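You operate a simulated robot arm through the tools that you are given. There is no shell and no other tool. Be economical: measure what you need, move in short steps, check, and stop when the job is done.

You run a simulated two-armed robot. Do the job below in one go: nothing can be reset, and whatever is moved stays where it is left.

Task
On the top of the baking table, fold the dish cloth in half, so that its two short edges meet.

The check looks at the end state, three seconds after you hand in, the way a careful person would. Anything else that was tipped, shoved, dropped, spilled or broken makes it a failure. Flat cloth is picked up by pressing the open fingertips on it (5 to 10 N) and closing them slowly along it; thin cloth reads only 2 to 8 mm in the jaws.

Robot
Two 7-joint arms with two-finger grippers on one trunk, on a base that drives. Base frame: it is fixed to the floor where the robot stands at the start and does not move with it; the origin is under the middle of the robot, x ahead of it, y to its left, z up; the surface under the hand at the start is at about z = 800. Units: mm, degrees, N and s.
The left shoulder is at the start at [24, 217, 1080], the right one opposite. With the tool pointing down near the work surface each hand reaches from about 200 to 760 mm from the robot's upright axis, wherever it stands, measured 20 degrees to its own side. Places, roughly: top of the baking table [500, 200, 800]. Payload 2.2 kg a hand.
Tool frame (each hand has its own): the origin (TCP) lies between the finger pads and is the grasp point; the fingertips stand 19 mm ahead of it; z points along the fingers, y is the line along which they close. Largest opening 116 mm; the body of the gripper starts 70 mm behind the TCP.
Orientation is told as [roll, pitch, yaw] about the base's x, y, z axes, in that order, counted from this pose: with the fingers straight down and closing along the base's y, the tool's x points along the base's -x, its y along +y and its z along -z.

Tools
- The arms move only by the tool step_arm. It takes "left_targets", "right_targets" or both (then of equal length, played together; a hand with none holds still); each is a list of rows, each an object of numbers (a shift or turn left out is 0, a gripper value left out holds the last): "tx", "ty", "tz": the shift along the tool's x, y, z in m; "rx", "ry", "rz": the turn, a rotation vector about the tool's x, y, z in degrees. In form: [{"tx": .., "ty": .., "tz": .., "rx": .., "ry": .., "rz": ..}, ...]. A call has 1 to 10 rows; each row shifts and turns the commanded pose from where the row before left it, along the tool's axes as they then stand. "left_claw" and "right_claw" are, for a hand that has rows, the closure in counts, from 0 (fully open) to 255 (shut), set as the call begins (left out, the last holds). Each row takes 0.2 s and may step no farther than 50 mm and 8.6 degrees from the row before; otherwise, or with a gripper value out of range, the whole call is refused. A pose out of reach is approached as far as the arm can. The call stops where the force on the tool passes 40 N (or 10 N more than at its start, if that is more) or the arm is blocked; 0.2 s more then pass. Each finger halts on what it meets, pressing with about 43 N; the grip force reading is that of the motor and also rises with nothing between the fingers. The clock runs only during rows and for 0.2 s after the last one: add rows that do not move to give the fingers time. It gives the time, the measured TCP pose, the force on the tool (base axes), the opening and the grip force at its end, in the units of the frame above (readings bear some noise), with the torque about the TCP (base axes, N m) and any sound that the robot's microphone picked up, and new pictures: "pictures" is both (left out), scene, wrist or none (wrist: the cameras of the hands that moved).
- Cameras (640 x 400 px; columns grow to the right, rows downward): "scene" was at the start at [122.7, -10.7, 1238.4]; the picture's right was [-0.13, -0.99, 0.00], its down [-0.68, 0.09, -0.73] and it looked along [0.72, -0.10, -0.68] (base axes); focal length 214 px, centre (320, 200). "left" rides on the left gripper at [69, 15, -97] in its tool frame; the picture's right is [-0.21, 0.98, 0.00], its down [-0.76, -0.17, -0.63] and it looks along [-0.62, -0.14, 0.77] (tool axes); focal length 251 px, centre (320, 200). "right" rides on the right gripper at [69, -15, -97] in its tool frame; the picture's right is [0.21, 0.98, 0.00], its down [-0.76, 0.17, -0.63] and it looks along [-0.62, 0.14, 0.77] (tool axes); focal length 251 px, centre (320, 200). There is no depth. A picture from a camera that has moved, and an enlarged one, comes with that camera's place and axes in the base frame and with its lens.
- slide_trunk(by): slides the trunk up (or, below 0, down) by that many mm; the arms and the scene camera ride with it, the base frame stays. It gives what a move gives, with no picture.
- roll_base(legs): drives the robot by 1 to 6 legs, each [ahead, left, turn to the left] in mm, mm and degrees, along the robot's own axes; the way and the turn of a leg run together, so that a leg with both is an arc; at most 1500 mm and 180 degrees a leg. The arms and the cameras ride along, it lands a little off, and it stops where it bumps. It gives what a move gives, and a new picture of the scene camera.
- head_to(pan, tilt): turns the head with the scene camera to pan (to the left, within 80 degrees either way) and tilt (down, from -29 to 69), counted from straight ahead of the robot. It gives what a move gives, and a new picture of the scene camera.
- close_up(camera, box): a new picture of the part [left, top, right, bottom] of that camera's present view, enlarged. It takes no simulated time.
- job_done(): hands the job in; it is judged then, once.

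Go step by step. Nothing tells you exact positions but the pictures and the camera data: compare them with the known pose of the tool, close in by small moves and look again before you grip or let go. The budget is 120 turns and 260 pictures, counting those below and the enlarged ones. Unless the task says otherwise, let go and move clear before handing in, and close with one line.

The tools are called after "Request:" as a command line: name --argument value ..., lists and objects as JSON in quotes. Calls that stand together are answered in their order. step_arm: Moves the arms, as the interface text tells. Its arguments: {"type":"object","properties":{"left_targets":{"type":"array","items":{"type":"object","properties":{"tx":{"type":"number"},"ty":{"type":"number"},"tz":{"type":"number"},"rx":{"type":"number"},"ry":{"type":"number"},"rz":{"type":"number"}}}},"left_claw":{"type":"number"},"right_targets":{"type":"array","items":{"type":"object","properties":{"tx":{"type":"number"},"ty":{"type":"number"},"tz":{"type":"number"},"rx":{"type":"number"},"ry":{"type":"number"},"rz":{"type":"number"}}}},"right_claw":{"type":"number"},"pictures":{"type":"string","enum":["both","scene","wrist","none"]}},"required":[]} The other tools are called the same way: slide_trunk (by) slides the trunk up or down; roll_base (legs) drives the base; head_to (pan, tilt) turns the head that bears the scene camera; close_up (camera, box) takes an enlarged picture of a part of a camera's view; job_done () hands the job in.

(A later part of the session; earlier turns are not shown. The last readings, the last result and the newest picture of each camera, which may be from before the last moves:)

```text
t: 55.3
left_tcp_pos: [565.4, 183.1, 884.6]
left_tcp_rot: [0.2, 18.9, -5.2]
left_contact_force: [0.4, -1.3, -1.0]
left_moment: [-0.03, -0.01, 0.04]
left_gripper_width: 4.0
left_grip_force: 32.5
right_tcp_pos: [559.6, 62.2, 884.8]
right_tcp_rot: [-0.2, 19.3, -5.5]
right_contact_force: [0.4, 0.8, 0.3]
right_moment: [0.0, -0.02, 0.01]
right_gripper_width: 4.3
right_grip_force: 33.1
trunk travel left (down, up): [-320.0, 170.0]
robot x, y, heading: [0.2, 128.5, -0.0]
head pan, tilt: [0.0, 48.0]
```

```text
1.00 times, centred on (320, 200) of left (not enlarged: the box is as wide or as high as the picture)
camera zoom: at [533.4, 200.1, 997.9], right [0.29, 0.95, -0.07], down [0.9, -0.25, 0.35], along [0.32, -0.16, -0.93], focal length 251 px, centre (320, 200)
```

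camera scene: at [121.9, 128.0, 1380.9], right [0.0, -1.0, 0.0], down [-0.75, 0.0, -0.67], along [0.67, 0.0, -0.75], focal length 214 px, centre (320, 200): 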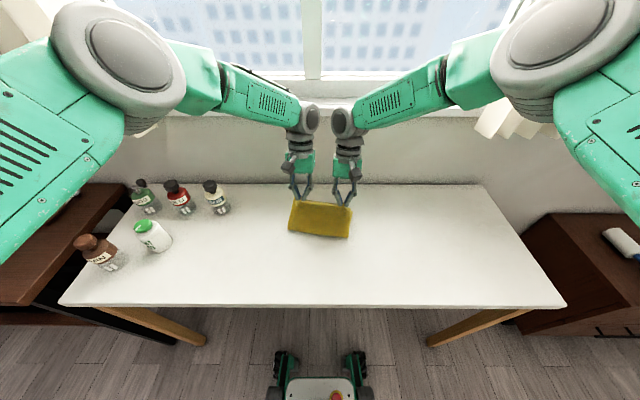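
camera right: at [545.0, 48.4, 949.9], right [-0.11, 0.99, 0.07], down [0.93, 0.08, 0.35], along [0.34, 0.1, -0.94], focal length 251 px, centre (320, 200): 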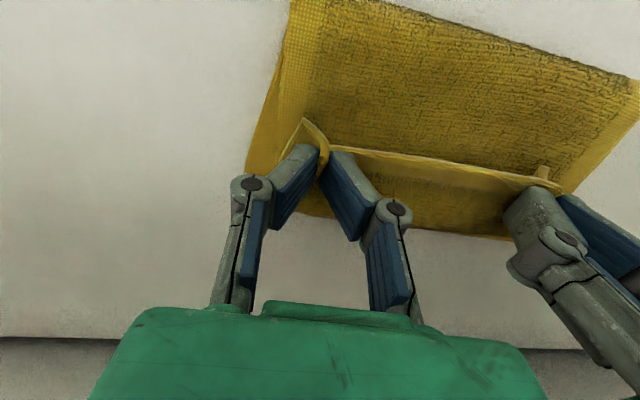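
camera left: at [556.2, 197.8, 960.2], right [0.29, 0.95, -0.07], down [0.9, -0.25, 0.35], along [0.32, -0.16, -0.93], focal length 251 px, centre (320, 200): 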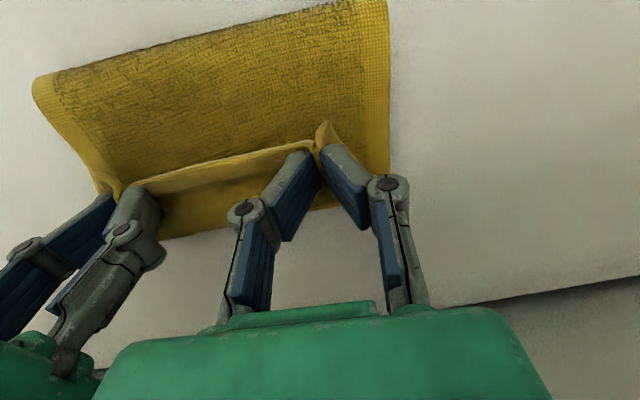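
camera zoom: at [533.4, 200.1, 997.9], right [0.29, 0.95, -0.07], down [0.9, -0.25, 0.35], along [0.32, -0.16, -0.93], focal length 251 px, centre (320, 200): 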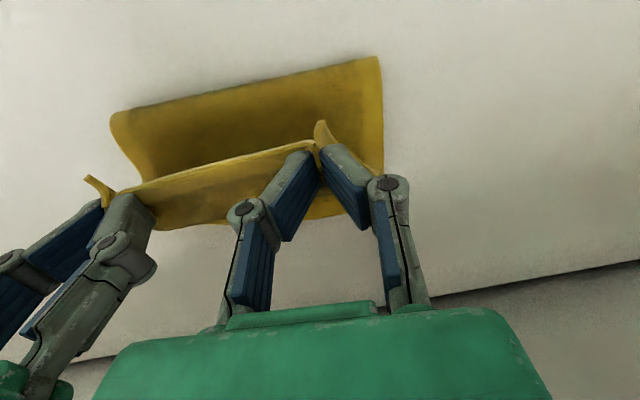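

Now I can see the lower far edge at about FL (616,212), FR (586,17), turned about 9°. The fold has crept too far forward, so the hands must lower about 40–60 mm further back. I'll turn them more and lower there.

Request:
step_arm --left_targets '[{"tz": 0.0084, "tx": 0.0059, "ry": 5.33}, {"tz": 0.0089, "tx": 0.0051, "ry": 5.33}, {"tz": 0.0093, "tx": 0.0042, "ry": 5.33}, {"tz": 0.0066, "tx": -0.0046}, {"tz": 0.0066, "tx": -0.0046}, {}, {}]' --right_targets '[{"tz": 0.0099, "tx": 0.0103, "ry": 5.33}, {"tz": 0.0108, "tx": 0.0094, "ry": 5.33}, {"tz": 0.0116, "tx": 0.0083, "ry": 5.33}, {"tz": 0.0066, "tx": -0.0046}, {"tz": 0.0066, "tx": -0.0046}, {}, {}]' --pictures "wrist"

Request:
close_up --camera "scene" --box '[270, 150, 382, 230]'

```text
t: 56.9
left_tcp_pos: [545.1, 182.8, 846.0]
left_tcp_rot: [0.1, 35.0, -5.2]
left_contact_force: [-0.8, -1.3, -0.3]
left_moment: [0.01, 0.03, 0.01]
left_gripper_width: 4.1
left_grip_force: 33.1
right_tcp_pos: [518.0, 66.3, 849.7]
right_tcp_rot: [-0.2, 35.2, -5.5]
right_contact_force: [-0.2, 1.0, -0.4]
right_moment: [0.03, 0.0, -0.02]
right_gripper_width: 4.3
right_grip_force: 32.4
trunk travel left (down, up): [-320.0, 170.0]
robot x, y, heading: [0.5, 127.3, 0.1]
head pan, tilt: [0.0, 48.0]
camera right: at [515.8, 51.0, 967.3], right [-0.08, 0.99, 0.12], down [0.99, 0.07, 0.08], along [0.07, 0.13, -0.99], focal length 251 px, centre (320, 200)
camera left: at [544.4, 197.7, 965.0], right [0.27, 0.96, -0.12], down [0.96, -0.26, 0.09], along [0.05, -0.14, -0.99], focal length 251 px, centre (320, 200)
```

right: 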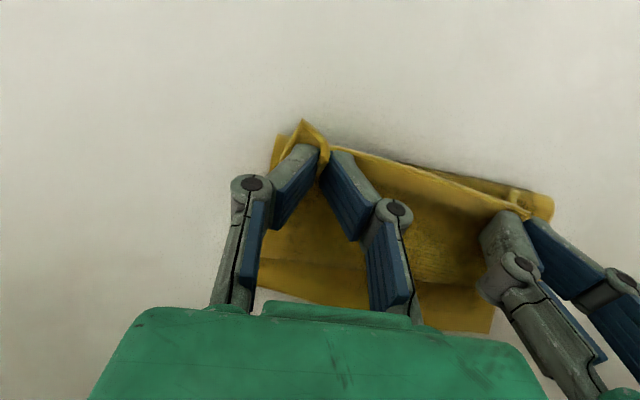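
left: 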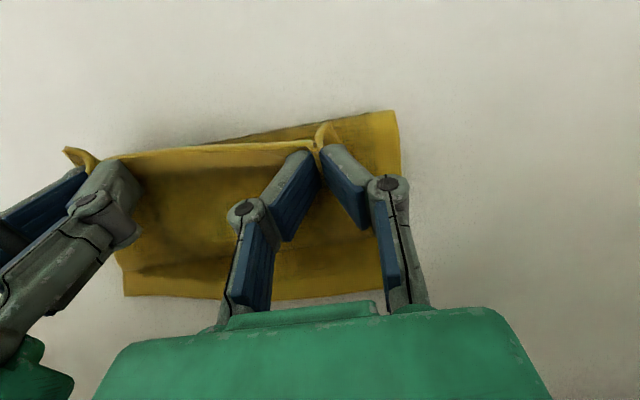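

```text
5.00 times, centred on (326, 190) of scene
camera zoom: at [121.8, 127.7, 1325.9], right [0.0, -1.0, 0.0], down [-0.75, 0.0, -0.66], along [0.66, 0.0, -0.75], focal length 1072 px, centre (290, 250)
```

zoom: 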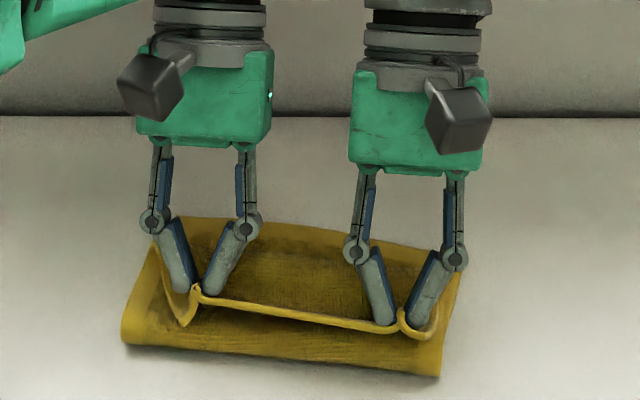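

The crease has stayed about 35 mm too far forward, with the slack going into a bulge. I'll lift back up to the mid-arc position with more turn, so the sheet hangs straight and the crease can roll back.

Request:
step_arm --left_targets '[{"tz": -0.0095, "tx": 0.0204}, {"tz": -0.0095, "tx": 0.0204}, {"tz": -0.0095, "tx": 0.0204}, {"tz": -0.0095, "tx": 0.0204}, {"ry": 6}, {"ry": 6}, {}, {}]' --right_targets '[{"tz": -0.0096, "tx": 0.019}, {"tz": -0.0096, "tx": 0.019}, {"tz": -0.0096, "tx": 0.019}, {"tz": -0.0096, "tx": 0.019}, {"ry": 6}, {"ry": 6}, {}, {}]' --pictures "wrist"

Request:
close_up --camera "scene" --box '[260, 140, 388, 230]'

```text
t: 58.7
left_tcp_pos: [497.7, 188.5, 924.8]
left_tcp_rot: [0.2, 47.0, -5.1]
left_contact_force: [-0.2, -0.5, -0.8]
left_moment: [0.0, -0.02, 0.05]
left_gripper_width: 3.8
left_grip_force: 32.7
right_tcp_pos: [481.2, 68.7, 924.4]
right_tcp_rot: [-0.2, 47.3, -5.6]
right_contact_force: [0.0, 1.1, -0.1]
right_moment: [0.02, -0.01, 0.01]
right_gripper_width: 4.3
right_grip_force: 33.1
trunk travel left (down, up): [-320.0, 170.0]
robot x, y, heading: [-0.8, 132.0, 0.1]
head pan, tilt: [0.0, 48.0]
camera right: at [502.8, 52.7, 1038.8], right [-0.05, 0.99, 0.16], down [0.99, 0.07, -0.13], along [-0.14, 0.15, -0.98], focal length 251 px, centre (320, 200)
camera left: at [521.5, 200.3, 1040.8], right [0.24, 0.96, -0.15], down [0.96, -0.26, -0.12], along [-0.16, -0.12, -0.98], focal length 251 px, centre (320, 200)
```

right: 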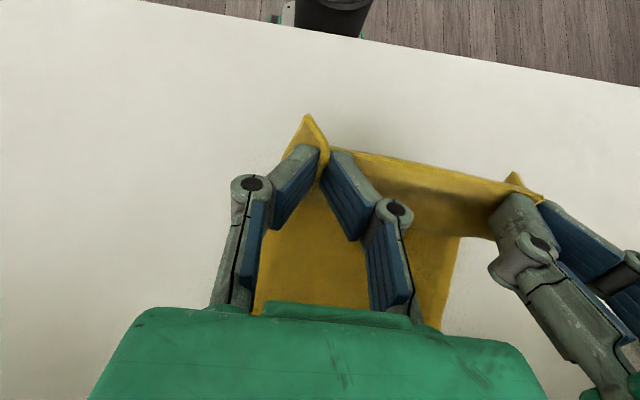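
left: 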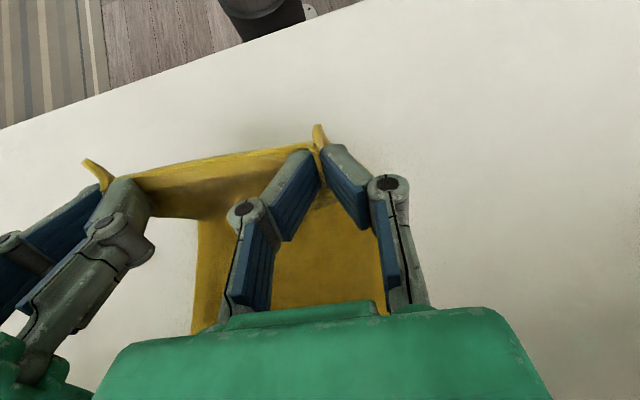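

```text
4.44 times, centred on (324, 185) of scene
camera zoom: at [122.4, 127.9, 1325.8], right [0.0, -1.0, 0.0], down [-0.75, 0.0, -0.66], along [0.66, 0.0, -0.75], focal length 953 px, centre (302, 267)
```

zoom: 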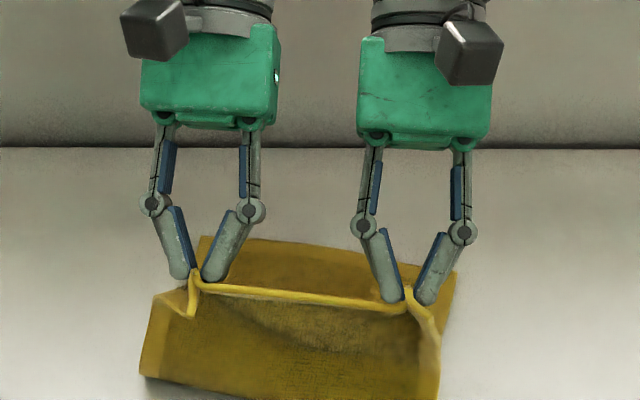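

With the hands back, the sheet rises straight from a crease at about x≈480, which is close to the middle line (465–480). I'll tip it forward gently past the crease at moderate height and check the crease before releasing.

Request:
step_arm --left_targets '[{"tz": 0.0, "tx": -0.0171, "ry": -3}, {"tz": 0.0008, "tx": -0.0171, "ry": -3}, {"tz": 0.0017, "tx": -0.0171, "ry": -3}, {"tz": 0.0026, "tx": -0.017, "ry": -3}, {}, {}, {}]' --right_targets '[{"tz": 0.0008, "tx": -0.0163, "ry": -3}, {"tz": 0.0017, "tx": -0.0162, "ry": -3}, {"tz": 0.0025, "tx": -0.0161, "ry": -3}, {"tz": 0.0034, "tx": -0.016, "ry": -3}, {}, {}, {}]' --pictures "wrist"

Request:
close_up --camera "scene" --box '[260, 140, 388, 230]'

```text
t: 60.3
left_tcp_pos: [544.1, 184.4, 874.8]
left_tcp_rot: [0.2, 35.0, -5.3]
left_contact_force: [-1.1, -1.4, 0.6]
left_moment: [0.01, 0.02, 0.02]
left_gripper_width: 4.0
left_grip_force: 33.1
right_tcp_pos: [520.3, 65.4, 874.4]
right_tcp_rot: [-0.2, 35.3, -5.6]
right_contact_force: [0.6, 1.2, -0.3]
right_moment: [0.07, -0.03, -0.02]
right_gripper_width: 4.4
right_grip_force: 32.6
trunk travel left (down, up): [-320.0, 170.0]
robot x, y, heading: [-5.3, 128.4, 0.2]
head pan, tilt: [0.0, 48.0]
camera right: at [517.7, 51.5, 992.0], right [-0.08, 0.99, 0.12], down [0.99, 0.07, 0.08], along [0.07, 0.13, -0.99], focal length 251 px, centre (320, 200)
camera left: at [544.7, 198.2, 992.8], right [0.27, 0.96, -0.12], down [0.96, -0.26, 0.09], along [0.05, -0.14, -0.99], focal length 251 px, centre (320, 200)
```

right: 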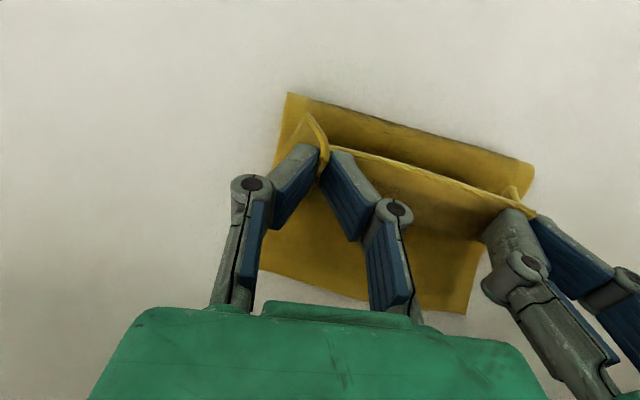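
left: 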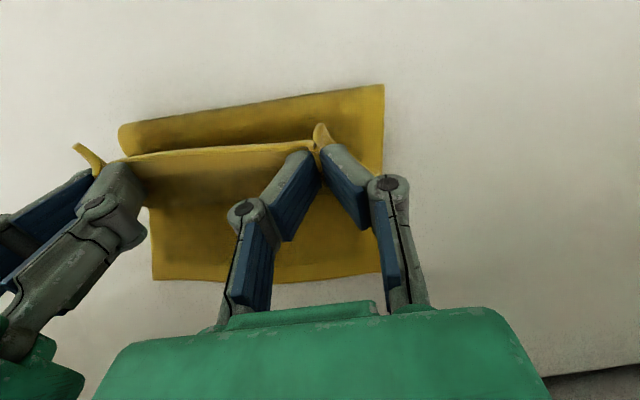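

```text
4.44 times, centred on (324, 185) of scene
camera zoom: at [121.7, 127.7, 1325.9], right [0.0, -1.0, 0.0], down [-0.75, 0.0, -0.67], along [0.67, 0.0, -0.75], focal length 953 px, centre (302, 267)
```

zoom: 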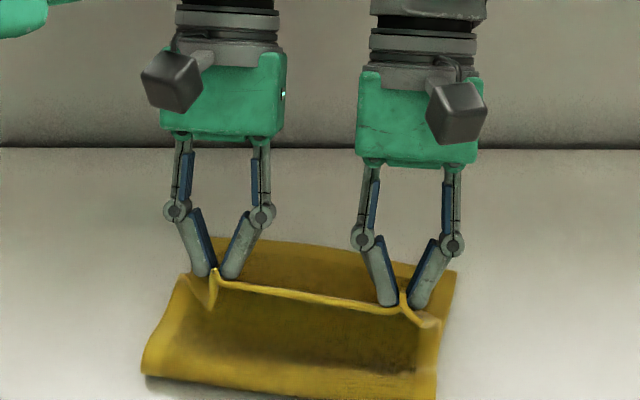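

The crease is now about right (lower layer about 115–120 mm plus the bend). I'll open the jaws here so the upper layer drops forward, then look.

Request:
step_arm --left_targets '[{}, {}, {}, {}]' --right_targets '[{}, {}, {}, {}]' --left_claw 190 --right_claw 190 --pictures "wrist"

Request:
close_up --camera "scene" --box '[260, 140, 388, 230]'

```text
t: 61.3
left_tcp_pos: [545.0, 183.0, 874.3]
left_tcp_rot: [0.2, 35.0, -5.2]
left_contact_force: [0.9, 0.6, -0.1]
left_moment: [-0.02, -0.02, 0.02]
left_gripper_width: 29.7
left_grip_force: 0.2
right_tcp_pos: [520.4, 65.2, 875.0]
right_tcp_rot: [-0.2, 35.2, -5.5]
right_contact_force: [-0.3, -0.3, 0.1]
right_moment: [0.02, 0.02, -0.01]
right_gripper_width: 29.5
right_grip_force: 0.0
trunk travel left (down, up): [-320.0, 170.0]
robot x, y, heading: [1.8, 128.0, 0.4]
head pan, tilt: [0.0, 48.0]
camera right: at [517.7, 51.4, 992.1], right [-0.08, 0.99, 0.12], down [0.99, 0.07, 0.08], along [0.07, 0.13, -0.99], focal length 251 px, centre (320, 200)
camera left: at [544.7, 198.3, 992.8], right [0.27, 0.96, -0.12], down [0.96, -0.26, 0.09], along [0.05, -0.14, -0.99], focal length 251 px, centre (320, 200)
```

right: 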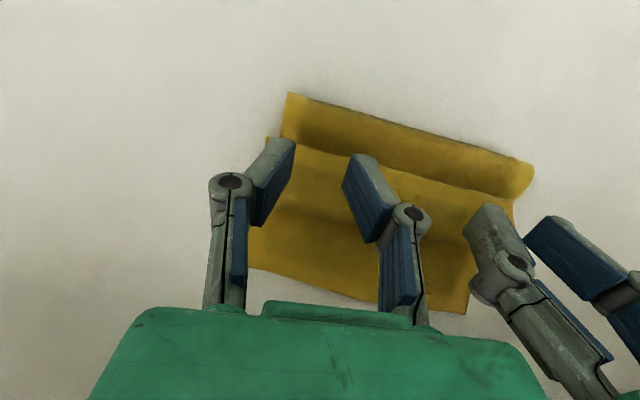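
left: 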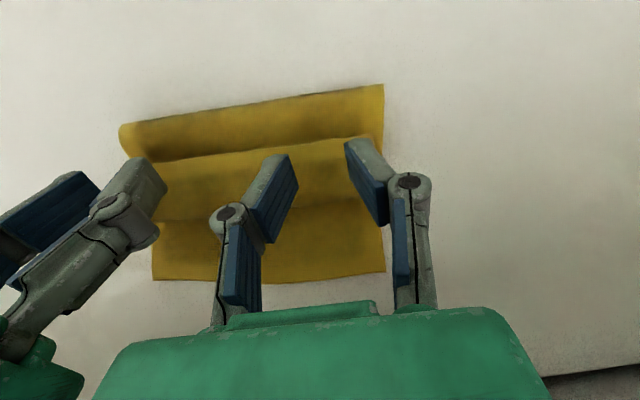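

```text
4.44 times, centred on (324, 185) of scene
camera zoom: at [121.6, 127.7, 1325.9], right [0.0, -1.0, 0.0], down [-0.75, 0.0, -0.67], along [0.67, 0.0, -0.75], focal length 953 px, centre (302, 267)
```

zoom: 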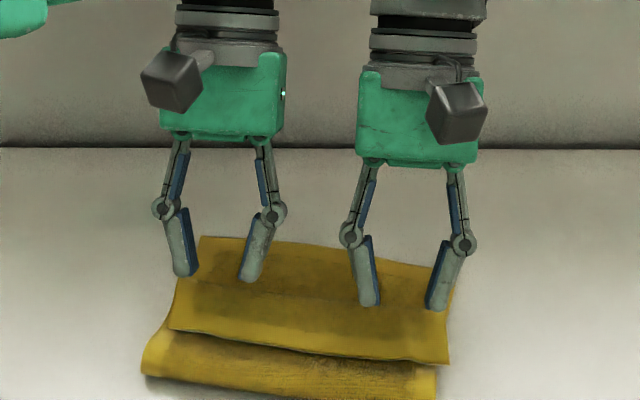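

As I feared, the edge strip flopped backwards (a Z-fold about 40 mm wide), though the crease at its tip means it would unfold to about x≈597, right at the far edge. I'll move the hands behind that edge to push the flap forward.

Request:
step_arm --left_targets '[{"tz": -0.0013, "tx": 0.0155, "ry": -7.5}, {"tz": 0.0055, "tx": 0.0106, "ry": -7.5}, {"tz": 0.0041, "tx": 0.0113, "ry": -7.5}, {"tz": 0.0026, "tx": 0.0117, "ry": -7.5}, {}, {}]' --right_targets '[{"tz": -0.0025, "tx": 0.0139, "ry": -7.5}, {"tz": 0.0046, "tx": 0.0089, "ry": -7.5}, {"tz": 0.0034, "tx": 0.0094, "ry": -7.5}, {"tz": 0.0022, "tx": 0.0098, "ry": -7.5}, {}, {}]' --pictures "wrist"

Request:
close_up --camera "scene" --box '[260, 140, 388, 230]'

```text
t: 62.7
left_tcp_pos: [494.2, 189.5, 886.2]
left_tcp_rot: [0.2, 4.8, -5.3]
left_contact_force: [-0.3, 0.2, 0.4]
left_moment: [-0.02, 0.01, -0.04]
left_gripper_width: 29.7
left_grip_force: 0.1
right_tcp_pos: [481.3, 69.7, 884.2]
right_tcp_rot: [-0.1, 5.2, -5.5]
right_contact_force: [0.0, 0.2, -0.3]
right_moment: [0.0, 0.0, -0.01]
right_gripper_width: 29.5
right_grip_force: 0.0
trunk travel left (down, up): [-320.0, 170.0]
robot x, y, heading: [-1.9, 126.7, 0.2]
head pan, tilt: [0.0, 48.0]
camera right: at [419.0, 60.0, 985.2], right [-0.12, 0.99, 0.02], down [0.82, 0.09, 0.56], along [0.56, 0.08, -0.83], focal length 251 px, centre (320, 200)
camera left: at [434.9, 209.6, 987.9], right [0.3, 0.95, -0.02], down [0.79, -0.24, 0.57], along [0.54, -0.18, -0.82], focal length 251 px, centre (320, 200)
```

right: 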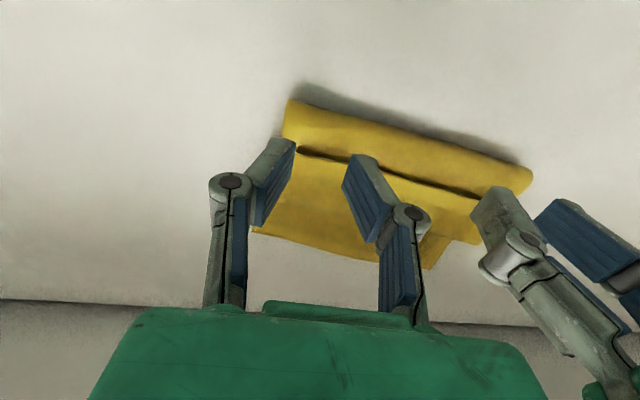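
left: 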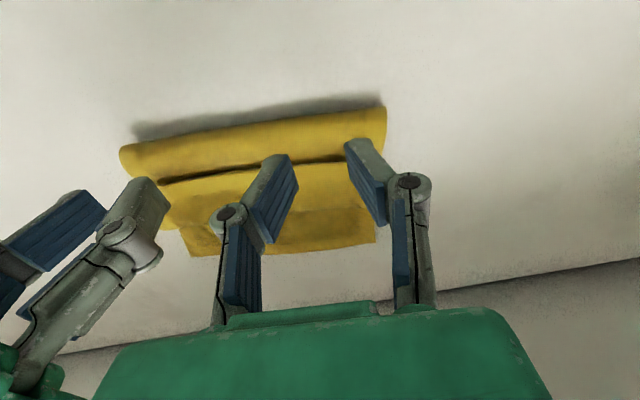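

```text
4.44 times, centred on (324, 185) of scene
camera zoom: at [119.8, 127.6, 1326.1], right [0.0, -1.0, 0.0], down [-0.75, 0.0, -0.67], along [0.67, 0.0, -0.75], focal length 953 px, centre (302, 267)
```

zoom: 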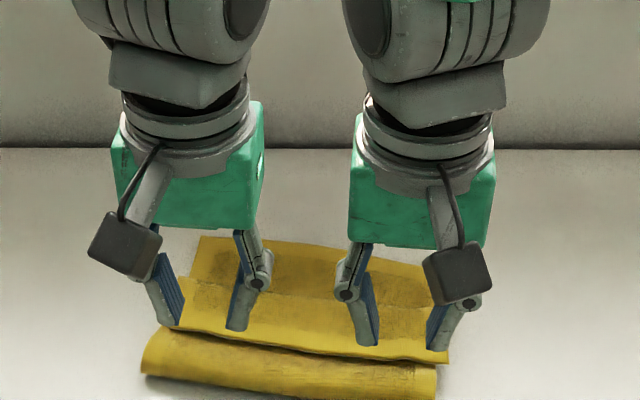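

I can see a dark gap under the flap's edge. I'll zoom in to judge its height.

Request:
close_up --camera "right" --box '[250, 80, 550, 270]'

Request:
close_up --camera "left" --box '[110, 80, 410, 270]'

```text
2.11 times, centred on (400, 175) of right
camera zoom: at [419.0, 60.0, 985.2], right [-0.12, 0.99, 0.02], down [0.82, 0.09, 0.56], along [0.56, 0.08, -0.83], focal length 529 px, centre (152, 253)
```

zoom: 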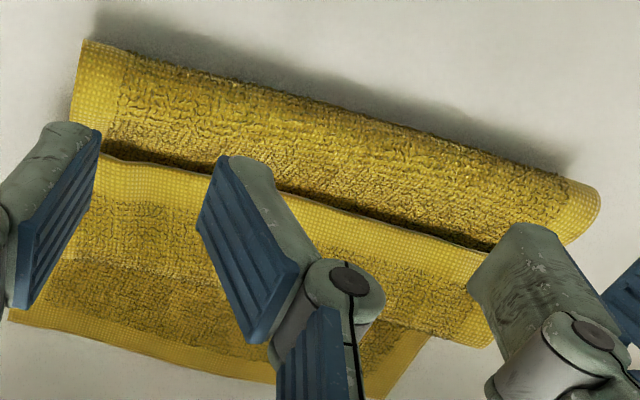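

```text
2.11 times, centred on (260, 175) of left
camera zoom: at [434.9, 209.6, 987.9], right [0.3, 0.95, -0.02], down [0.79, -0.24, 0.57], along [0.54, -0.18, -0.82], focal length 529 px, centre (446, 253)
```

zoom: 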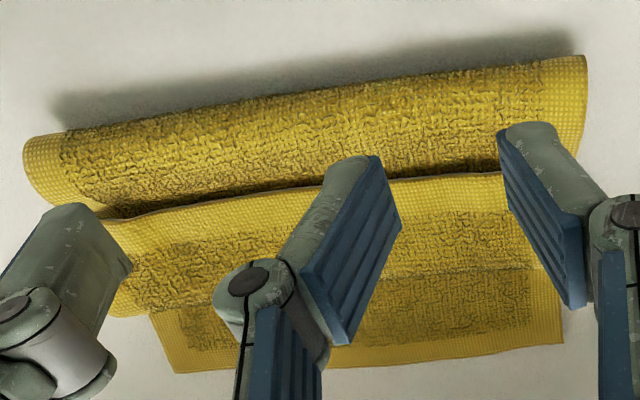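

The flap's free edge lies in the valley just beyond the rounded fold roll, at about x≈498 (right) to 518 (left). I'll lower the fingertips into that valley behind the edge.

Request:
step_arm --left_targets '[{"tz": 0.01046, "tx": -0.0021}, {"tz": 0.01046, "tx": -0.0021}, {"tz": 0.01046, "tx": -0.0021}, {"tz": 0.01046, "tx": -0.0021}, {"tz": 0.01046, "tx": -0.0021}, {}, {}]' --right_targets '[{"tz": 0.01056, "tx": -0.0009}, {"tz": 0.01056, "tx": -0.0009}, {"tz": 0.01056, "tx": -0.0009}, {"tz": 0.01056, "tx": -0.0009}, {"tz": 0.01056, "tx": -0.0009}, {}, {}]' --left_claw 172 --right_claw 172 --pictures "wrist"

Request:
close_up --camera "scene" --box '[260, 140, 388, 230]'

```text
t: 64.3
left_tcp_pos: [500.8, 188.2, 834.6]
left_tcp_rot: [0.2, 4.7, -5.3]
left_contact_force: [-0.9, 0.7, 0.1]
left_moment: [0.0, -0.02, 0.04]
left_gripper_width: 37.6
left_grip_force: 0.0
right_tcp_pos: [480.6, 67.3, 830.8]
right_tcp_rot: [-0.2, 5.2, -5.4]
right_contact_force: [-0.6, -0.8, 0.8]
right_moment: [0.0, 0.01, 0.0]
right_gripper_width: 37.8
right_grip_force: 0.1
trunk travel left (down, up): [-320.0, 170.0]
robot x, y, heading: [1.5, 128.4, 0.3]
head pan, tilt: [0.0, 48.0]
camera right: at [419.0, 59.1, 932.4], right [-0.12, 0.99, 0.02], down [0.82, 0.09, 0.56], along [0.55, 0.08, -0.83], focal length 251 px, centre (320, 200)
camera left: at [441.5, 209.0, 936.2], right [0.3, 0.95, -0.02], down [0.79, -0.24, 0.57], along [0.54, -0.18, -0.82], focal length 251 px, centre (320, 200)
```

right: 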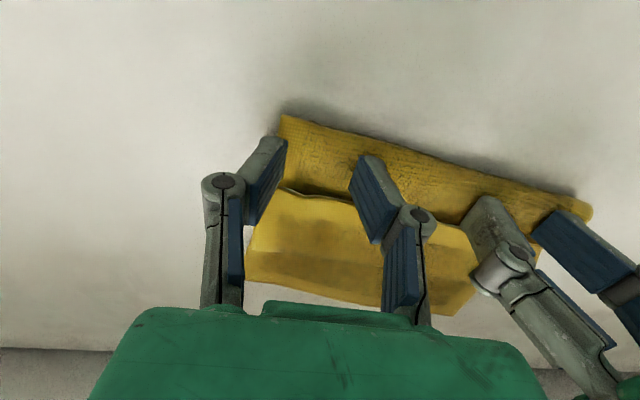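
left: 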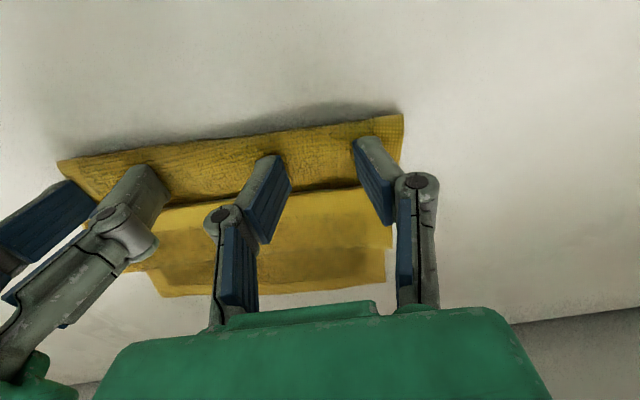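

```text
4.44 times, centred on (324, 185) of scene
camera zoom: at [120.6, 128.0, 1326.0], right [0.0, -1.0, 0.0], down [-0.75, 0.0, -0.67], along [0.67, 0.0, -0.75], focal length 953 px, centre (302, 267)
```

zoom: 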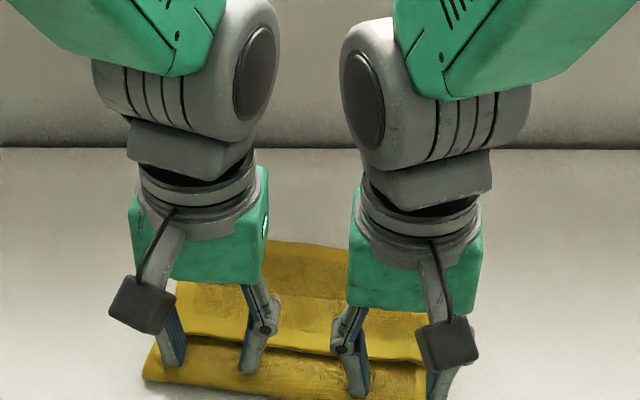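

The fingertips have pressed down the roll and sit behind the flap edge. I'll lower to light contact.

Request:
step_arm --left_targets '[{"tz": 0.002}, {"tz": 0.002}, {"tz": 0.001}, {}]' --right_targets '[{"tz": 0.001}, {"tz": 0.001}, {"tz": 0.001}, {}]' --pictures "none"

Request:
close_up --camera "right" --box '[250, 100, 550, 290]'

Request:
close_up --camera "left" --box '[110, 100, 410, 290]'

```text
t: 65.3
left_tcp_pos: [500.3, 189.6, 828.4]
left_tcp_rot: [0.3, 4.8, -5.3]
left_contact_force: [-0.3, -0.1, 2.1]
left_moment: [0.03, 0.0, 0.01]
left_gripper_width: 37.5
left_grip_force: 0.0
right_tcp_pos: [479.7, 68.5, 828.8]
right_tcp_rot: [-0.1, 5.2, -5.4]
right_contact_force: [0.2, -1.0, 0.9]
right_moment: [-0.01, 0.01, 0.02]
right_gripper_width: 37.5
right_grip_force: 0.1
trunk travel left (down, up): [-320.0, 170.0]
robot x, y, heading: [1.4, 127.3, 0.0]
head pan, tilt: [0.0, 48.0]
```

```text
2.11 times, centred on (400, 195) of right
camera zoom: at [418.5, 60.0, 929.7], right [-0.12, 0.99, 0.02], down [0.82, 0.09, 0.56], along [0.56, 0.08, -0.83], focal length 529 px, centre (152, 210)
```

zoom: 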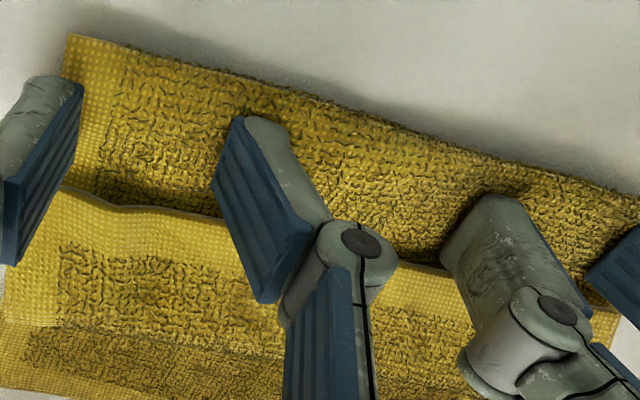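

```text
2.11 times, centred on (260, 195) of left
camera zoom: at [440.8, 209.1, 930.5], right [0.3, 0.95, -0.02], down [0.79, -0.24, 0.57], along [0.54, -0.18, -0.82], focal length 529 px, centre (446, 210)
```

zoom: 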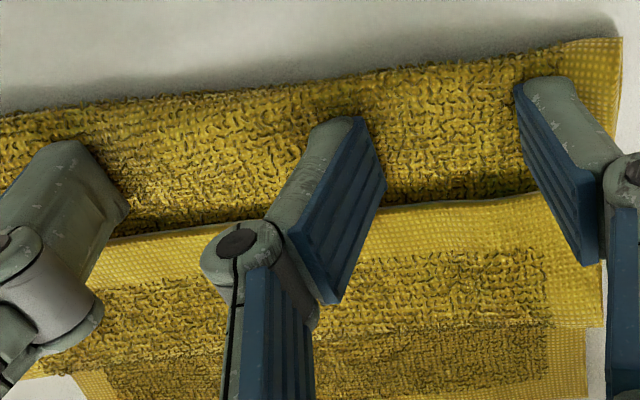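

Light contact on the layer just behind the flap edge. Now I'll push forward slowly 35 mm.

Request:
step_arm --left_targets '[{"tx": -0.005, "tz": -0.0004}, {"tx": -0.005, "tz": -0.0004}, {"tx": -0.005, "tz": -0.0004}, {"tx": -0.005, "tz": -0.0004}, {"tx": -0.005, "tz": -0.0004}, {"tx": -0.005, "tz": -0.0004}, {"tx": -0.005, "tz": -0.0004}, {}]' --right_targets '[{"tx": -0.005, "tz": -0.0004}, {"tx": -0.005, "tz": -0.0004}, {"tx": -0.005, "tz": -0.0004}, {"tx": -0.005, "tz": -0.0004}, {"tx": -0.005, "tz": -0.0004}, {"tx": -0.005, "tz": -0.0004}, {"tx": -0.005, "tz": -0.0004}, {}]' --pictures "wrist"

```text
t: 67.1
left_tcp_pos: [537.0, 185.3, 828.8]
left_tcp_rot: [0.1, 4.8, -5.3]
left_contact_force: [-0.6, -0.6, 2.6]
left_moment: [-0.01, -0.04, 0.01]
left_gripper_width: 37.2
left_grip_force: 0.1
right_tcp_pos: [517.1, 67.4, 829.3]
right_tcp_rot: [-0.1, 5.1, -5.5]
right_contact_force: [0.0, 0.2, 1.2]
right_moment: [0.0, -0.02, 0.0]
right_gripper_width: 37.4
right_grip_force: 0.1
trunk travel left (down, up): [-320.0, 170.0]
robot x, y, heading: [0.3, 133.3, -0.1]
head pan, tilt: [0.0, 48.0]
camera right: at [453.5, 57.1, 929.7], right [-0.12, 0.99, 0.02], down [0.82, 0.09, 0.56], along [0.56, 0.08, -0.83], focal length 251 px, centre (320, 200)
camera left: at [478.3, 205.8, 930.0], right [0.3, 0.95, -0.02], down [0.79, -0.24, 0.57], along [0.54, -0.18, -0.82], focal length 251 px, centre (320, 200)
```

right: 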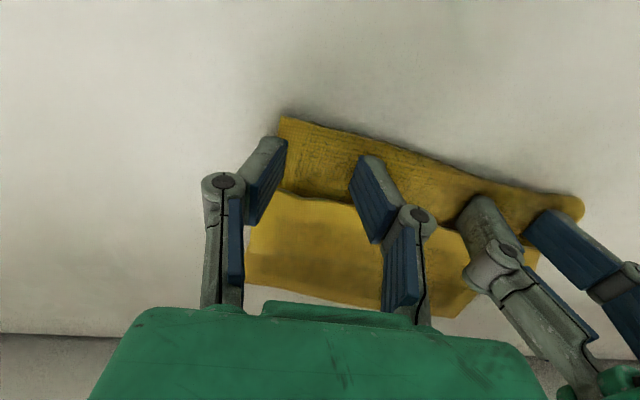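
left: 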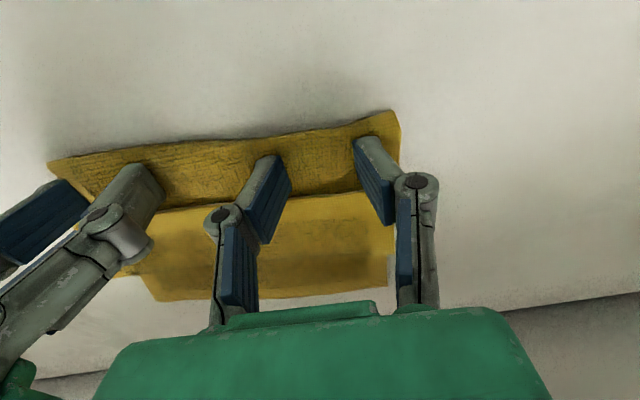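

The whole cloth slid 36 mm with the fingers because table friction is low, so it needs pinning. I'll press with the left hand to hold the stack and push the flap edge with the right hand only.

Request:
step_arm --left_targets '[{"tz": 0.001}, {"tz": 0.0008}, {}, {}]' --right_targets '[{"tz": 0}, {}, {}, {}]' --pictures "none"

Request:
step_arm --right_targets '[{"tx": -0.005, "tz": -0.0004}, {"tx": -0.005, "tz": -0.0004}, {"tx": -0.005, "tz": -0.0004}, {"tx": -0.005, "tz": -0.0004}, {"tx": -0.005, "tz": -0.0004}, {"tx": -0.005, "tz": -0.0004}, {}]' --pictures "wrist"

Request:
close_up --camera "left" --box '[0, 80, 420, 340]'

```text
t: 68.1
left_tcp_pos: [536.5, 185.6, 826.8]
left_tcp_rot: [0.2, 4.8, -5.3]
left_contact_force: [1.8, -0.7, 5.4]
left_moment: [-0.03, -0.04, -0.01]
left_gripper_width: 37.5
left_grip_force: 0.0
right_tcp_pos: [515.0, 66.0, 828.7]
right_tcp_rot: [-0.2, 5.2, -5.4]
right_contact_force: [1.2, 0.5, 1.2]
right_moment: [0.04, 0.05, -0.03]
right_gripper_width: 37.4
right_grip_force: 0.0
trunk travel left (down, up): [-320.0, 170.0]
robot x, y, heading: [-1.1, 126.9, 0.1]
head pan, tilt: [0.0, 48.0]
```

```text
t: 69.7
left_tcp_pos: [535.7, 186.5, 826.5]
left_tcp_rot: [0.1, 4.7, -5.3]
left_contact_force: [1.6, -1.3, 7.4]
left_moment: [-0.02, -0.06, 0.01]
left_gripper_width: 37.7
left_grip_force: 0.0
right_tcp_pos: [544.5, 61.1, 828.2]
right_tcp_rot: [-0.2, 5.3, -5.4]
right_contact_force: [-1.5, 0.7, 1.6]
right_moment: [0.03, 0.05, 0.0]
right_gripper_width: 38.1
right_grip_force: 0.8
trunk travel left (down, up): [-320.0, 170.0]
robot x, y, heading: [-3.1, 128.5, 0.1]
head pan, tilt: [0.0, 48.0]
camera right: at [483.3, 53.0, 929.3], right [-0.12, 0.99, 0.02], down [0.82, 0.09, 0.56], along [0.56, 0.08, -0.83], focal length 251 px, centre (320, 200)
```

right: 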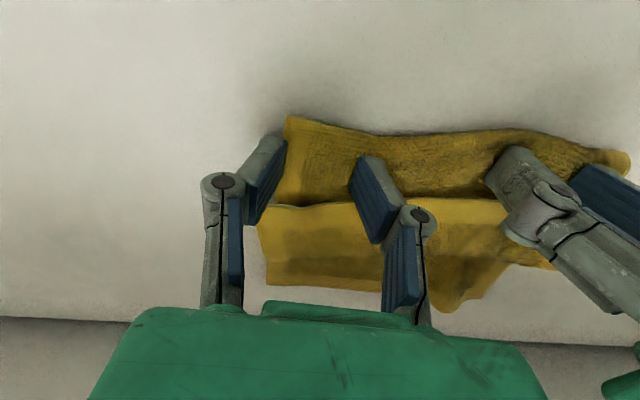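

```text
1.52 times, centred on (210, 210) of left
camera zoom: at [477.2, 206.1, 928.5], right [0.3, 0.95, -0.02], down [0.79, -0.24, 0.57], along [0.54, -0.18, -0.82], focal length 383 px, centre (488, 185)
```

zoom: 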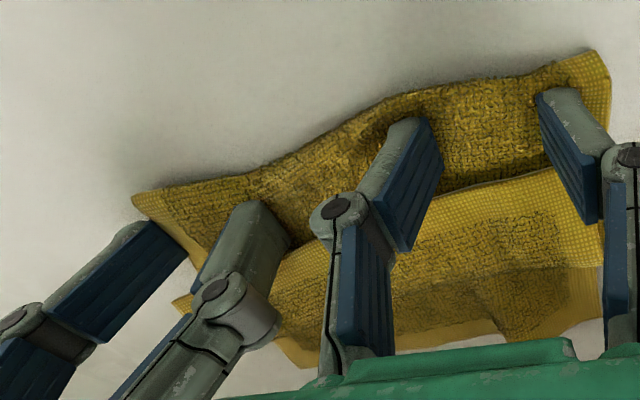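

Pushing only shears the whole stack, since finger friction wins. I'll drag it back to undo that, then look at the state.

Request:
step_arm --right_targets '[{"tx": 0.005, "tz": 0.0005}, {"tx": 0.005, "tz": 0.0004}, {"tx": 0.005, "tz": 0.0004}, {"tx": 0.005, "tz": 0.0004}, {"tx": 0.005, "tz": 0.0004}, {"tx": 0.005, "tz": 0.0004}, {}]' --pictures "none"

Request:
step_arm --right_targets '[{"tz": -0.02}, {"tz": -0.03}, {}]' --pictures "wrist"

Request:
close_up --camera "scene" --box '[260, 140, 388, 230]'

```text
t: 71.3
left_tcp_pos: [537.0, 185.7, 825.6]
left_tcp_rot: [0.2, 4.8, -5.3]
left_contact_force: [1.4, -0.6, 6.5]
left_moment: [0.0, -0.03, -0.01]
left_gripper_width: 37.4
left_grip_force: 0.1
right_tcp_pos: [515.8, 65.2, 827.8]
right_tcp_rot: [-0.1, 5.2, -5.5]
right_contact_force: [0.6, 0.1, 1.8]
right_moment: [0.01, -0.02, -0.04]
right_gripper_width: 37.8
right_grip_force: 0.2
trunk travel left (down, up): [-320.0, 170.0]
robot x, y, heading: [0.5, 125.5, 0.3]
head pan, tilt: [0.0, 48.0]
```

```text
t: 72.1
left_tcp_pos: [536.3, 185.6, 825.7]
left_tcp_rot: [0.2, 5.0, -5.3]
left_contact_force: [0.2, 0.6, 7.6]
left_moment: [-0.02, 0.0, -0.01]
left_gripper_width: 37.9
left_grip_force: 0.1
right_tcp_pos: [520.5, 63.5, 875.0]
right_tcp_rot: [-0.1, 5.2, -5.3]
right_contact_force: [-0.1, -0.7, 0.5]
right_moment: [0.03, -0.01, 0.0]
right_gripper_width: 37.9
right_grip_force: 0.0
trunk travel left (down, up): [-320.0, 170.0]
robot x, y, heading: [1.8, 128.8, 0.0]
head pan, tilt: [0.0, 48.0]
camera right: at [459.5, 56.0, 976.6], right [-0.12, 0.99, 0.02], down [0.82, 0.09, 0.56], along [0.55, 0.08, -0.83], focal length 251 px, centre (320, 200)
```

right: 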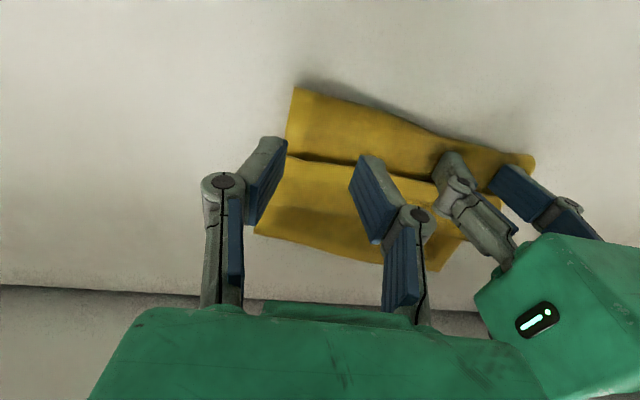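

```text
4.44 times, centred on (324, 185) of scene
camera zoom: at [120.0, 127.8, 1326.1], right [0.0, -1.0, 0.0], down [-0.75, 0.0, -0.67], along [0.67, 0.0, -0.75], focal length 953 px, centre (302, 267)
```

zoom: 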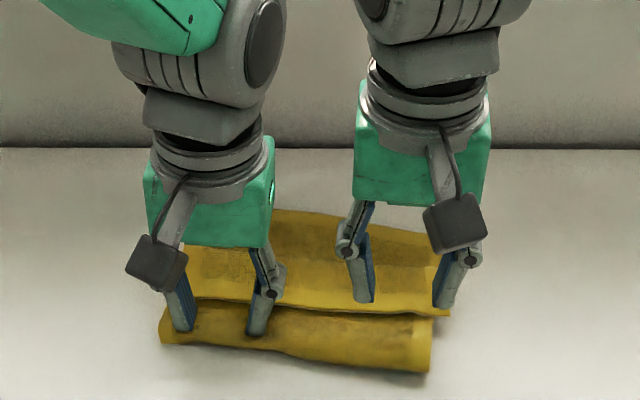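

The stack is restored, with the left hand still pinning it at about 7 N. I'll try again with the right fingertips hovering 3–4 mm above the lower ply so they catch only the raised flap edge.

Request:
step_arm --right_targets '[{"tz": 0.0108, "tx": 0.0006}, {"tz": 0.0108, "tx": 0.0006}, {"tz": 0.0108, "tx": 0.0006}, {"tz": 0.0108, "tx": 0.0006}, {}]' --pictures "none"

Request:
close_up --camera "right" --box '[220, 90, 520, 280]'

Request:
step_arm --right_targets '[{"tx": -0.005, "tz": -0.0004}, {"tx": -0.005, "tz": -0.0004}, {"tx": -0.005, "tz": -0.0004}, {"tx": -0.005, "tz": -0.0004}, {"tx": -0.005, "tz": -0.0004}, {}]' --pictures "none"

Request:
close_up --camera "right" --box '[220, 90, 520, 280]'

```text
t: 73.3
left_tcp_pos: [536.5, 185.6, 826.4]
left_tcp_rot: [0.2, 4.7, -5.3]
left_contact_force: [0.0, 0.1, 6.8]
left_moment: [0.05, 0.0, -0.05]
left_gripper_width: 37.3
left_grip_force: 0.1
right_tcp_pos: [514.3, 66.2, 833.6]
right_tcp_rot: [-0.1, 5.1, -5.4]
right_contact_force: [0.2, -1.1, 0.4]
right_moment: [0.01, -0.02, -0.01]
right_gripper_width: 38.0
right_grip_force: 0.1
trunk travel left (down, up): [-320.0, 170.0]
robot x, y, heading: [0.1, 127.1, 0.1]
head pan, tilt: [0.0, 48.0]
```

```text
2.11 times, centred on (370, 185) of right
camera zoom: at [452.7, 56.4, 935.6], right [-0.12, 0.99, 0.02], down [0.82, 0.09, 0.56], along [0.56, 0.08, -0.83], focal length 529 px, centre (215, 232)
```

zoom: 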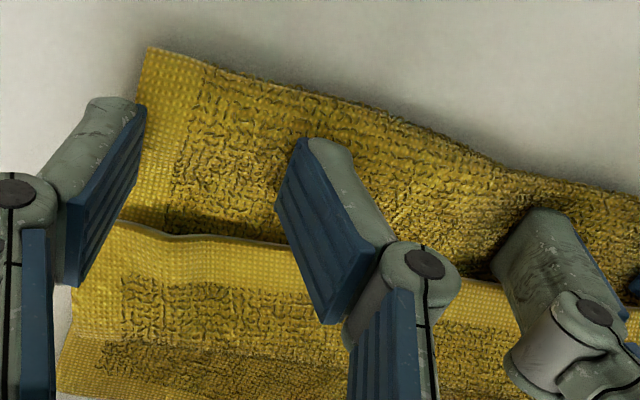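

```text
t: 74.7
left_tcp_pos: [536.1, 186.6, 827.5]
left_tcp_rot: [0.2, 4.8, -5.2]
left_contact_force: [-0.9, -0.3, 6.8]
left_moment: [0.02, 0.0, 0.0]
left_gripper_width: 37.3
left_grip_force: 0.1
right_tcp_pos: [537.8, 63.8, 833.8]
right_tcp_rot: [-0.1, 5.2, -5.3]
right_contact_force: [-0.4, 0.6, 0.8]
right_moment: [0.04, 0.01, -0.01]
right_gripper_width: 37.9
right_grip_force: 0.1
trunk travel left (down, up): [-320.0, 170.0]
robot x, y, heading: [0.4, 130.7, 0.1]
head pan, tilt: [0.0, 48.0]
```

```text
2.11 times, centred on (370, 185) of right
camera zoom: at [476.9, 54.1, 937.0], right [-0.12, 0.99, 0.02], down [0.82, 0.09, 0.56], along [0.56, 0.08, -0.83], focal length 529 px, centre (215, 232)
```

zoom: 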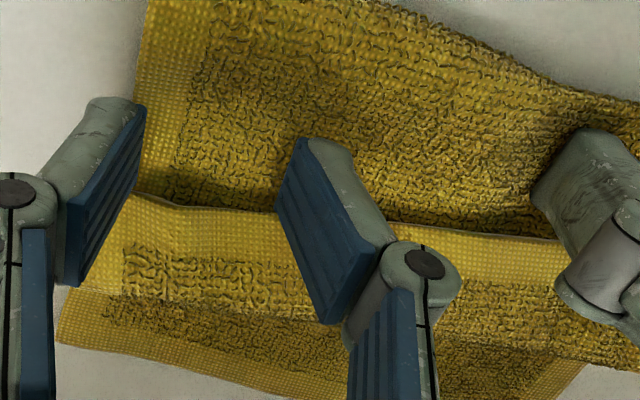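

The hovering push works: the flap's edge has moved forward while the crease stays put. I'll keep pushing.

Request:
step_arm --right_targets '[{"tx": -0.005, "tz": -0.0004}, {"tx": -0.005, "tz": -0.0004}, {"tx": -0.005, "tz": -0.0004}, {"tx": -0.005, "tz": -0.0004}, {"tx": -0.005, "tz": -0.0004}, {}]' --pictures "none"

Request:
close_up --camera "right" --box '[220, 90, 520, 280]'

Request:
close_up --camera "left" --box '[0, 80, 420, 340]'

```text
t: 76.1
left_tcp_pos: [536.2, 186.6, 827.0]
left_tcp_rot: [0.1, 4.8, -5.3]
left_contact_force: [-1.1, 0.6, 5.7]
left_moment: [0.02, -0.03, -0.01]
left_gripper_width: 37.6
left_grip_force: 0.0
right_tcp_pos: [563.1, 62.9, 835.5]
right_tcp_rot: [0.0, 5.2, -5.4]
right_contact_force: [-0.3, -0.7, 0.5]
right_moment: [0.0, -0.02, 0.01]
right_gripper_width: 37.9
right_grip_force: 0.0
trunk travel left (down, up): [-320.0, 170.0]
robot x, y, heading: [-2.2, 127.9, 0.4]
head pan, tilt: [0.0, 48.0]
```

```text
2.11 times, centred on (370, 185) of right
camera zoom: at [501.9, 52.4, 937.3], right [-0.12, 0.99, 0.02], down [0.82, 0.09, 0.56], along [0.56, 0.08, -0.83], focal length 529 px, centre (215, 232)
```

zoom: 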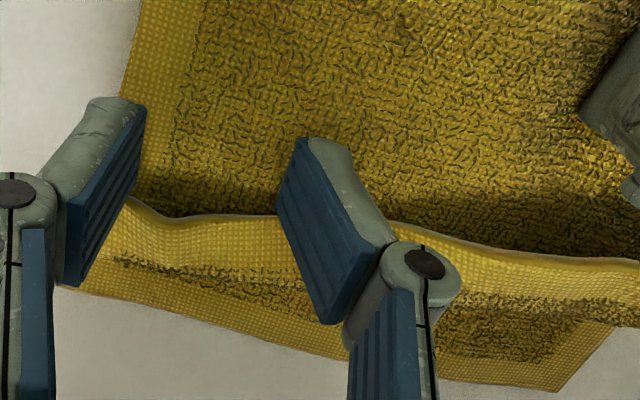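

```text
1.52 times, centred on (210, 210) of left
camera zoom: at [477.2, 206.0, 928.5], right [0.3, 0.95, -0.02], down [0.79, -0.24, 0.57], along [0.54, -0.18, -0.82], focal length 383 px, centre (488, 185)
```

zoom: 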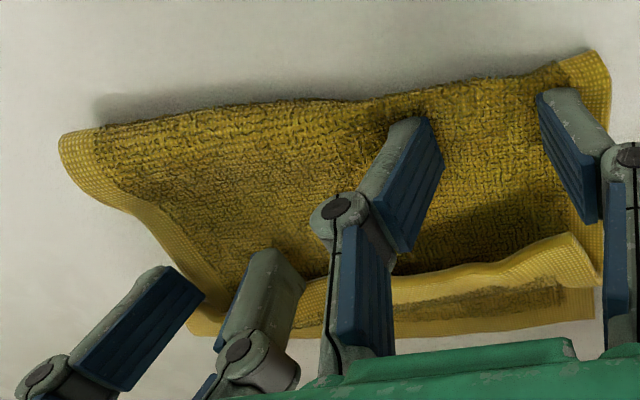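

Excellent: the flap is standing up and moving forward across its whole width. I'll continue.

Request:
step_arm --right_targets '[{"tx": -0.005, "tz": -0.0002}, {"tx": -0.005, "tz": -0.0002}, {"tx": -0.005, "tz": -0.0002}, {"tx": -0.005, "tz": -0.0002}, {}]' --pictures "none"

Request:
close_up --camera "right" --box '[220, 90, 520, 280]'

Request:
close_up --camera "left" --box '[0, 80, 420, 340]'

```text
t: 77.3
left_tcp_pos: [535.8, 185.2, 826.6]
left_tcp_rot: [0.1, 4.9, -5.2]
left_contact_force: [-0.4, 0.2, 5.7]
left_moment: [-0.01, -0.02, 0.02]
left_gripper_width: 37.2
left_grip_force: 0.1
right_tcp_pos: [583.3, 59.2, 833.4]
right_tcp_rot: [-0.1, 5.2, -5.3]
right_contact_force: [0.0, -0.3, 0.1]
right_moment: [0.0, 0.0, 0.02]
right_gripper_width: 37.7
right_grip_force: 0.1
trunk travel left (down, up): [-320.0, 170.0]
robot x, y, heading: [1.6, 129.1, 0.0]
head pan, tilt: [0.0, 48.0]
```

```text
2.11 times, centred on (370, 185) of right
camera zoom: at [521.4, 50.8, 935.9], right [-0.12, 0.99, 0.02], down [0.82, 0.09, 0.56], along [0.55, 0.08, -0.83], focal length 529 px, centre (215, 232)
```

zoom: 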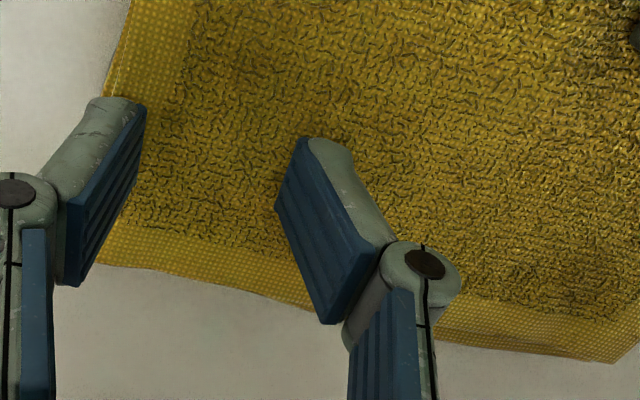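

```text
1.52 times, centred on (210, 210) of left
camera zoom: at [477.2, 206.0, 928.5], right [0.3, 0.95, -0.02], down [0.79, -0.24, 0.57], along [0.54, -0.18, -0.82], focal length 383 px, centre (488, 185)
```

zoom: 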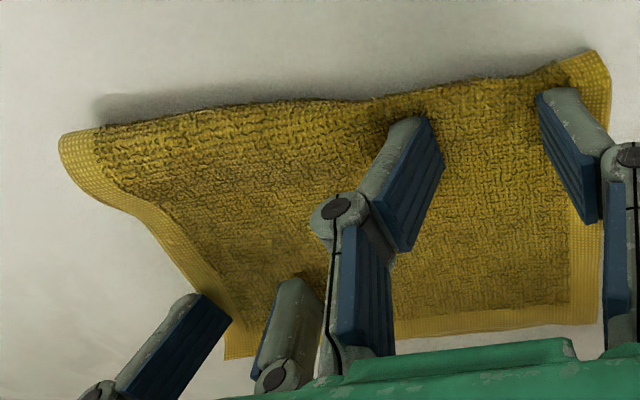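

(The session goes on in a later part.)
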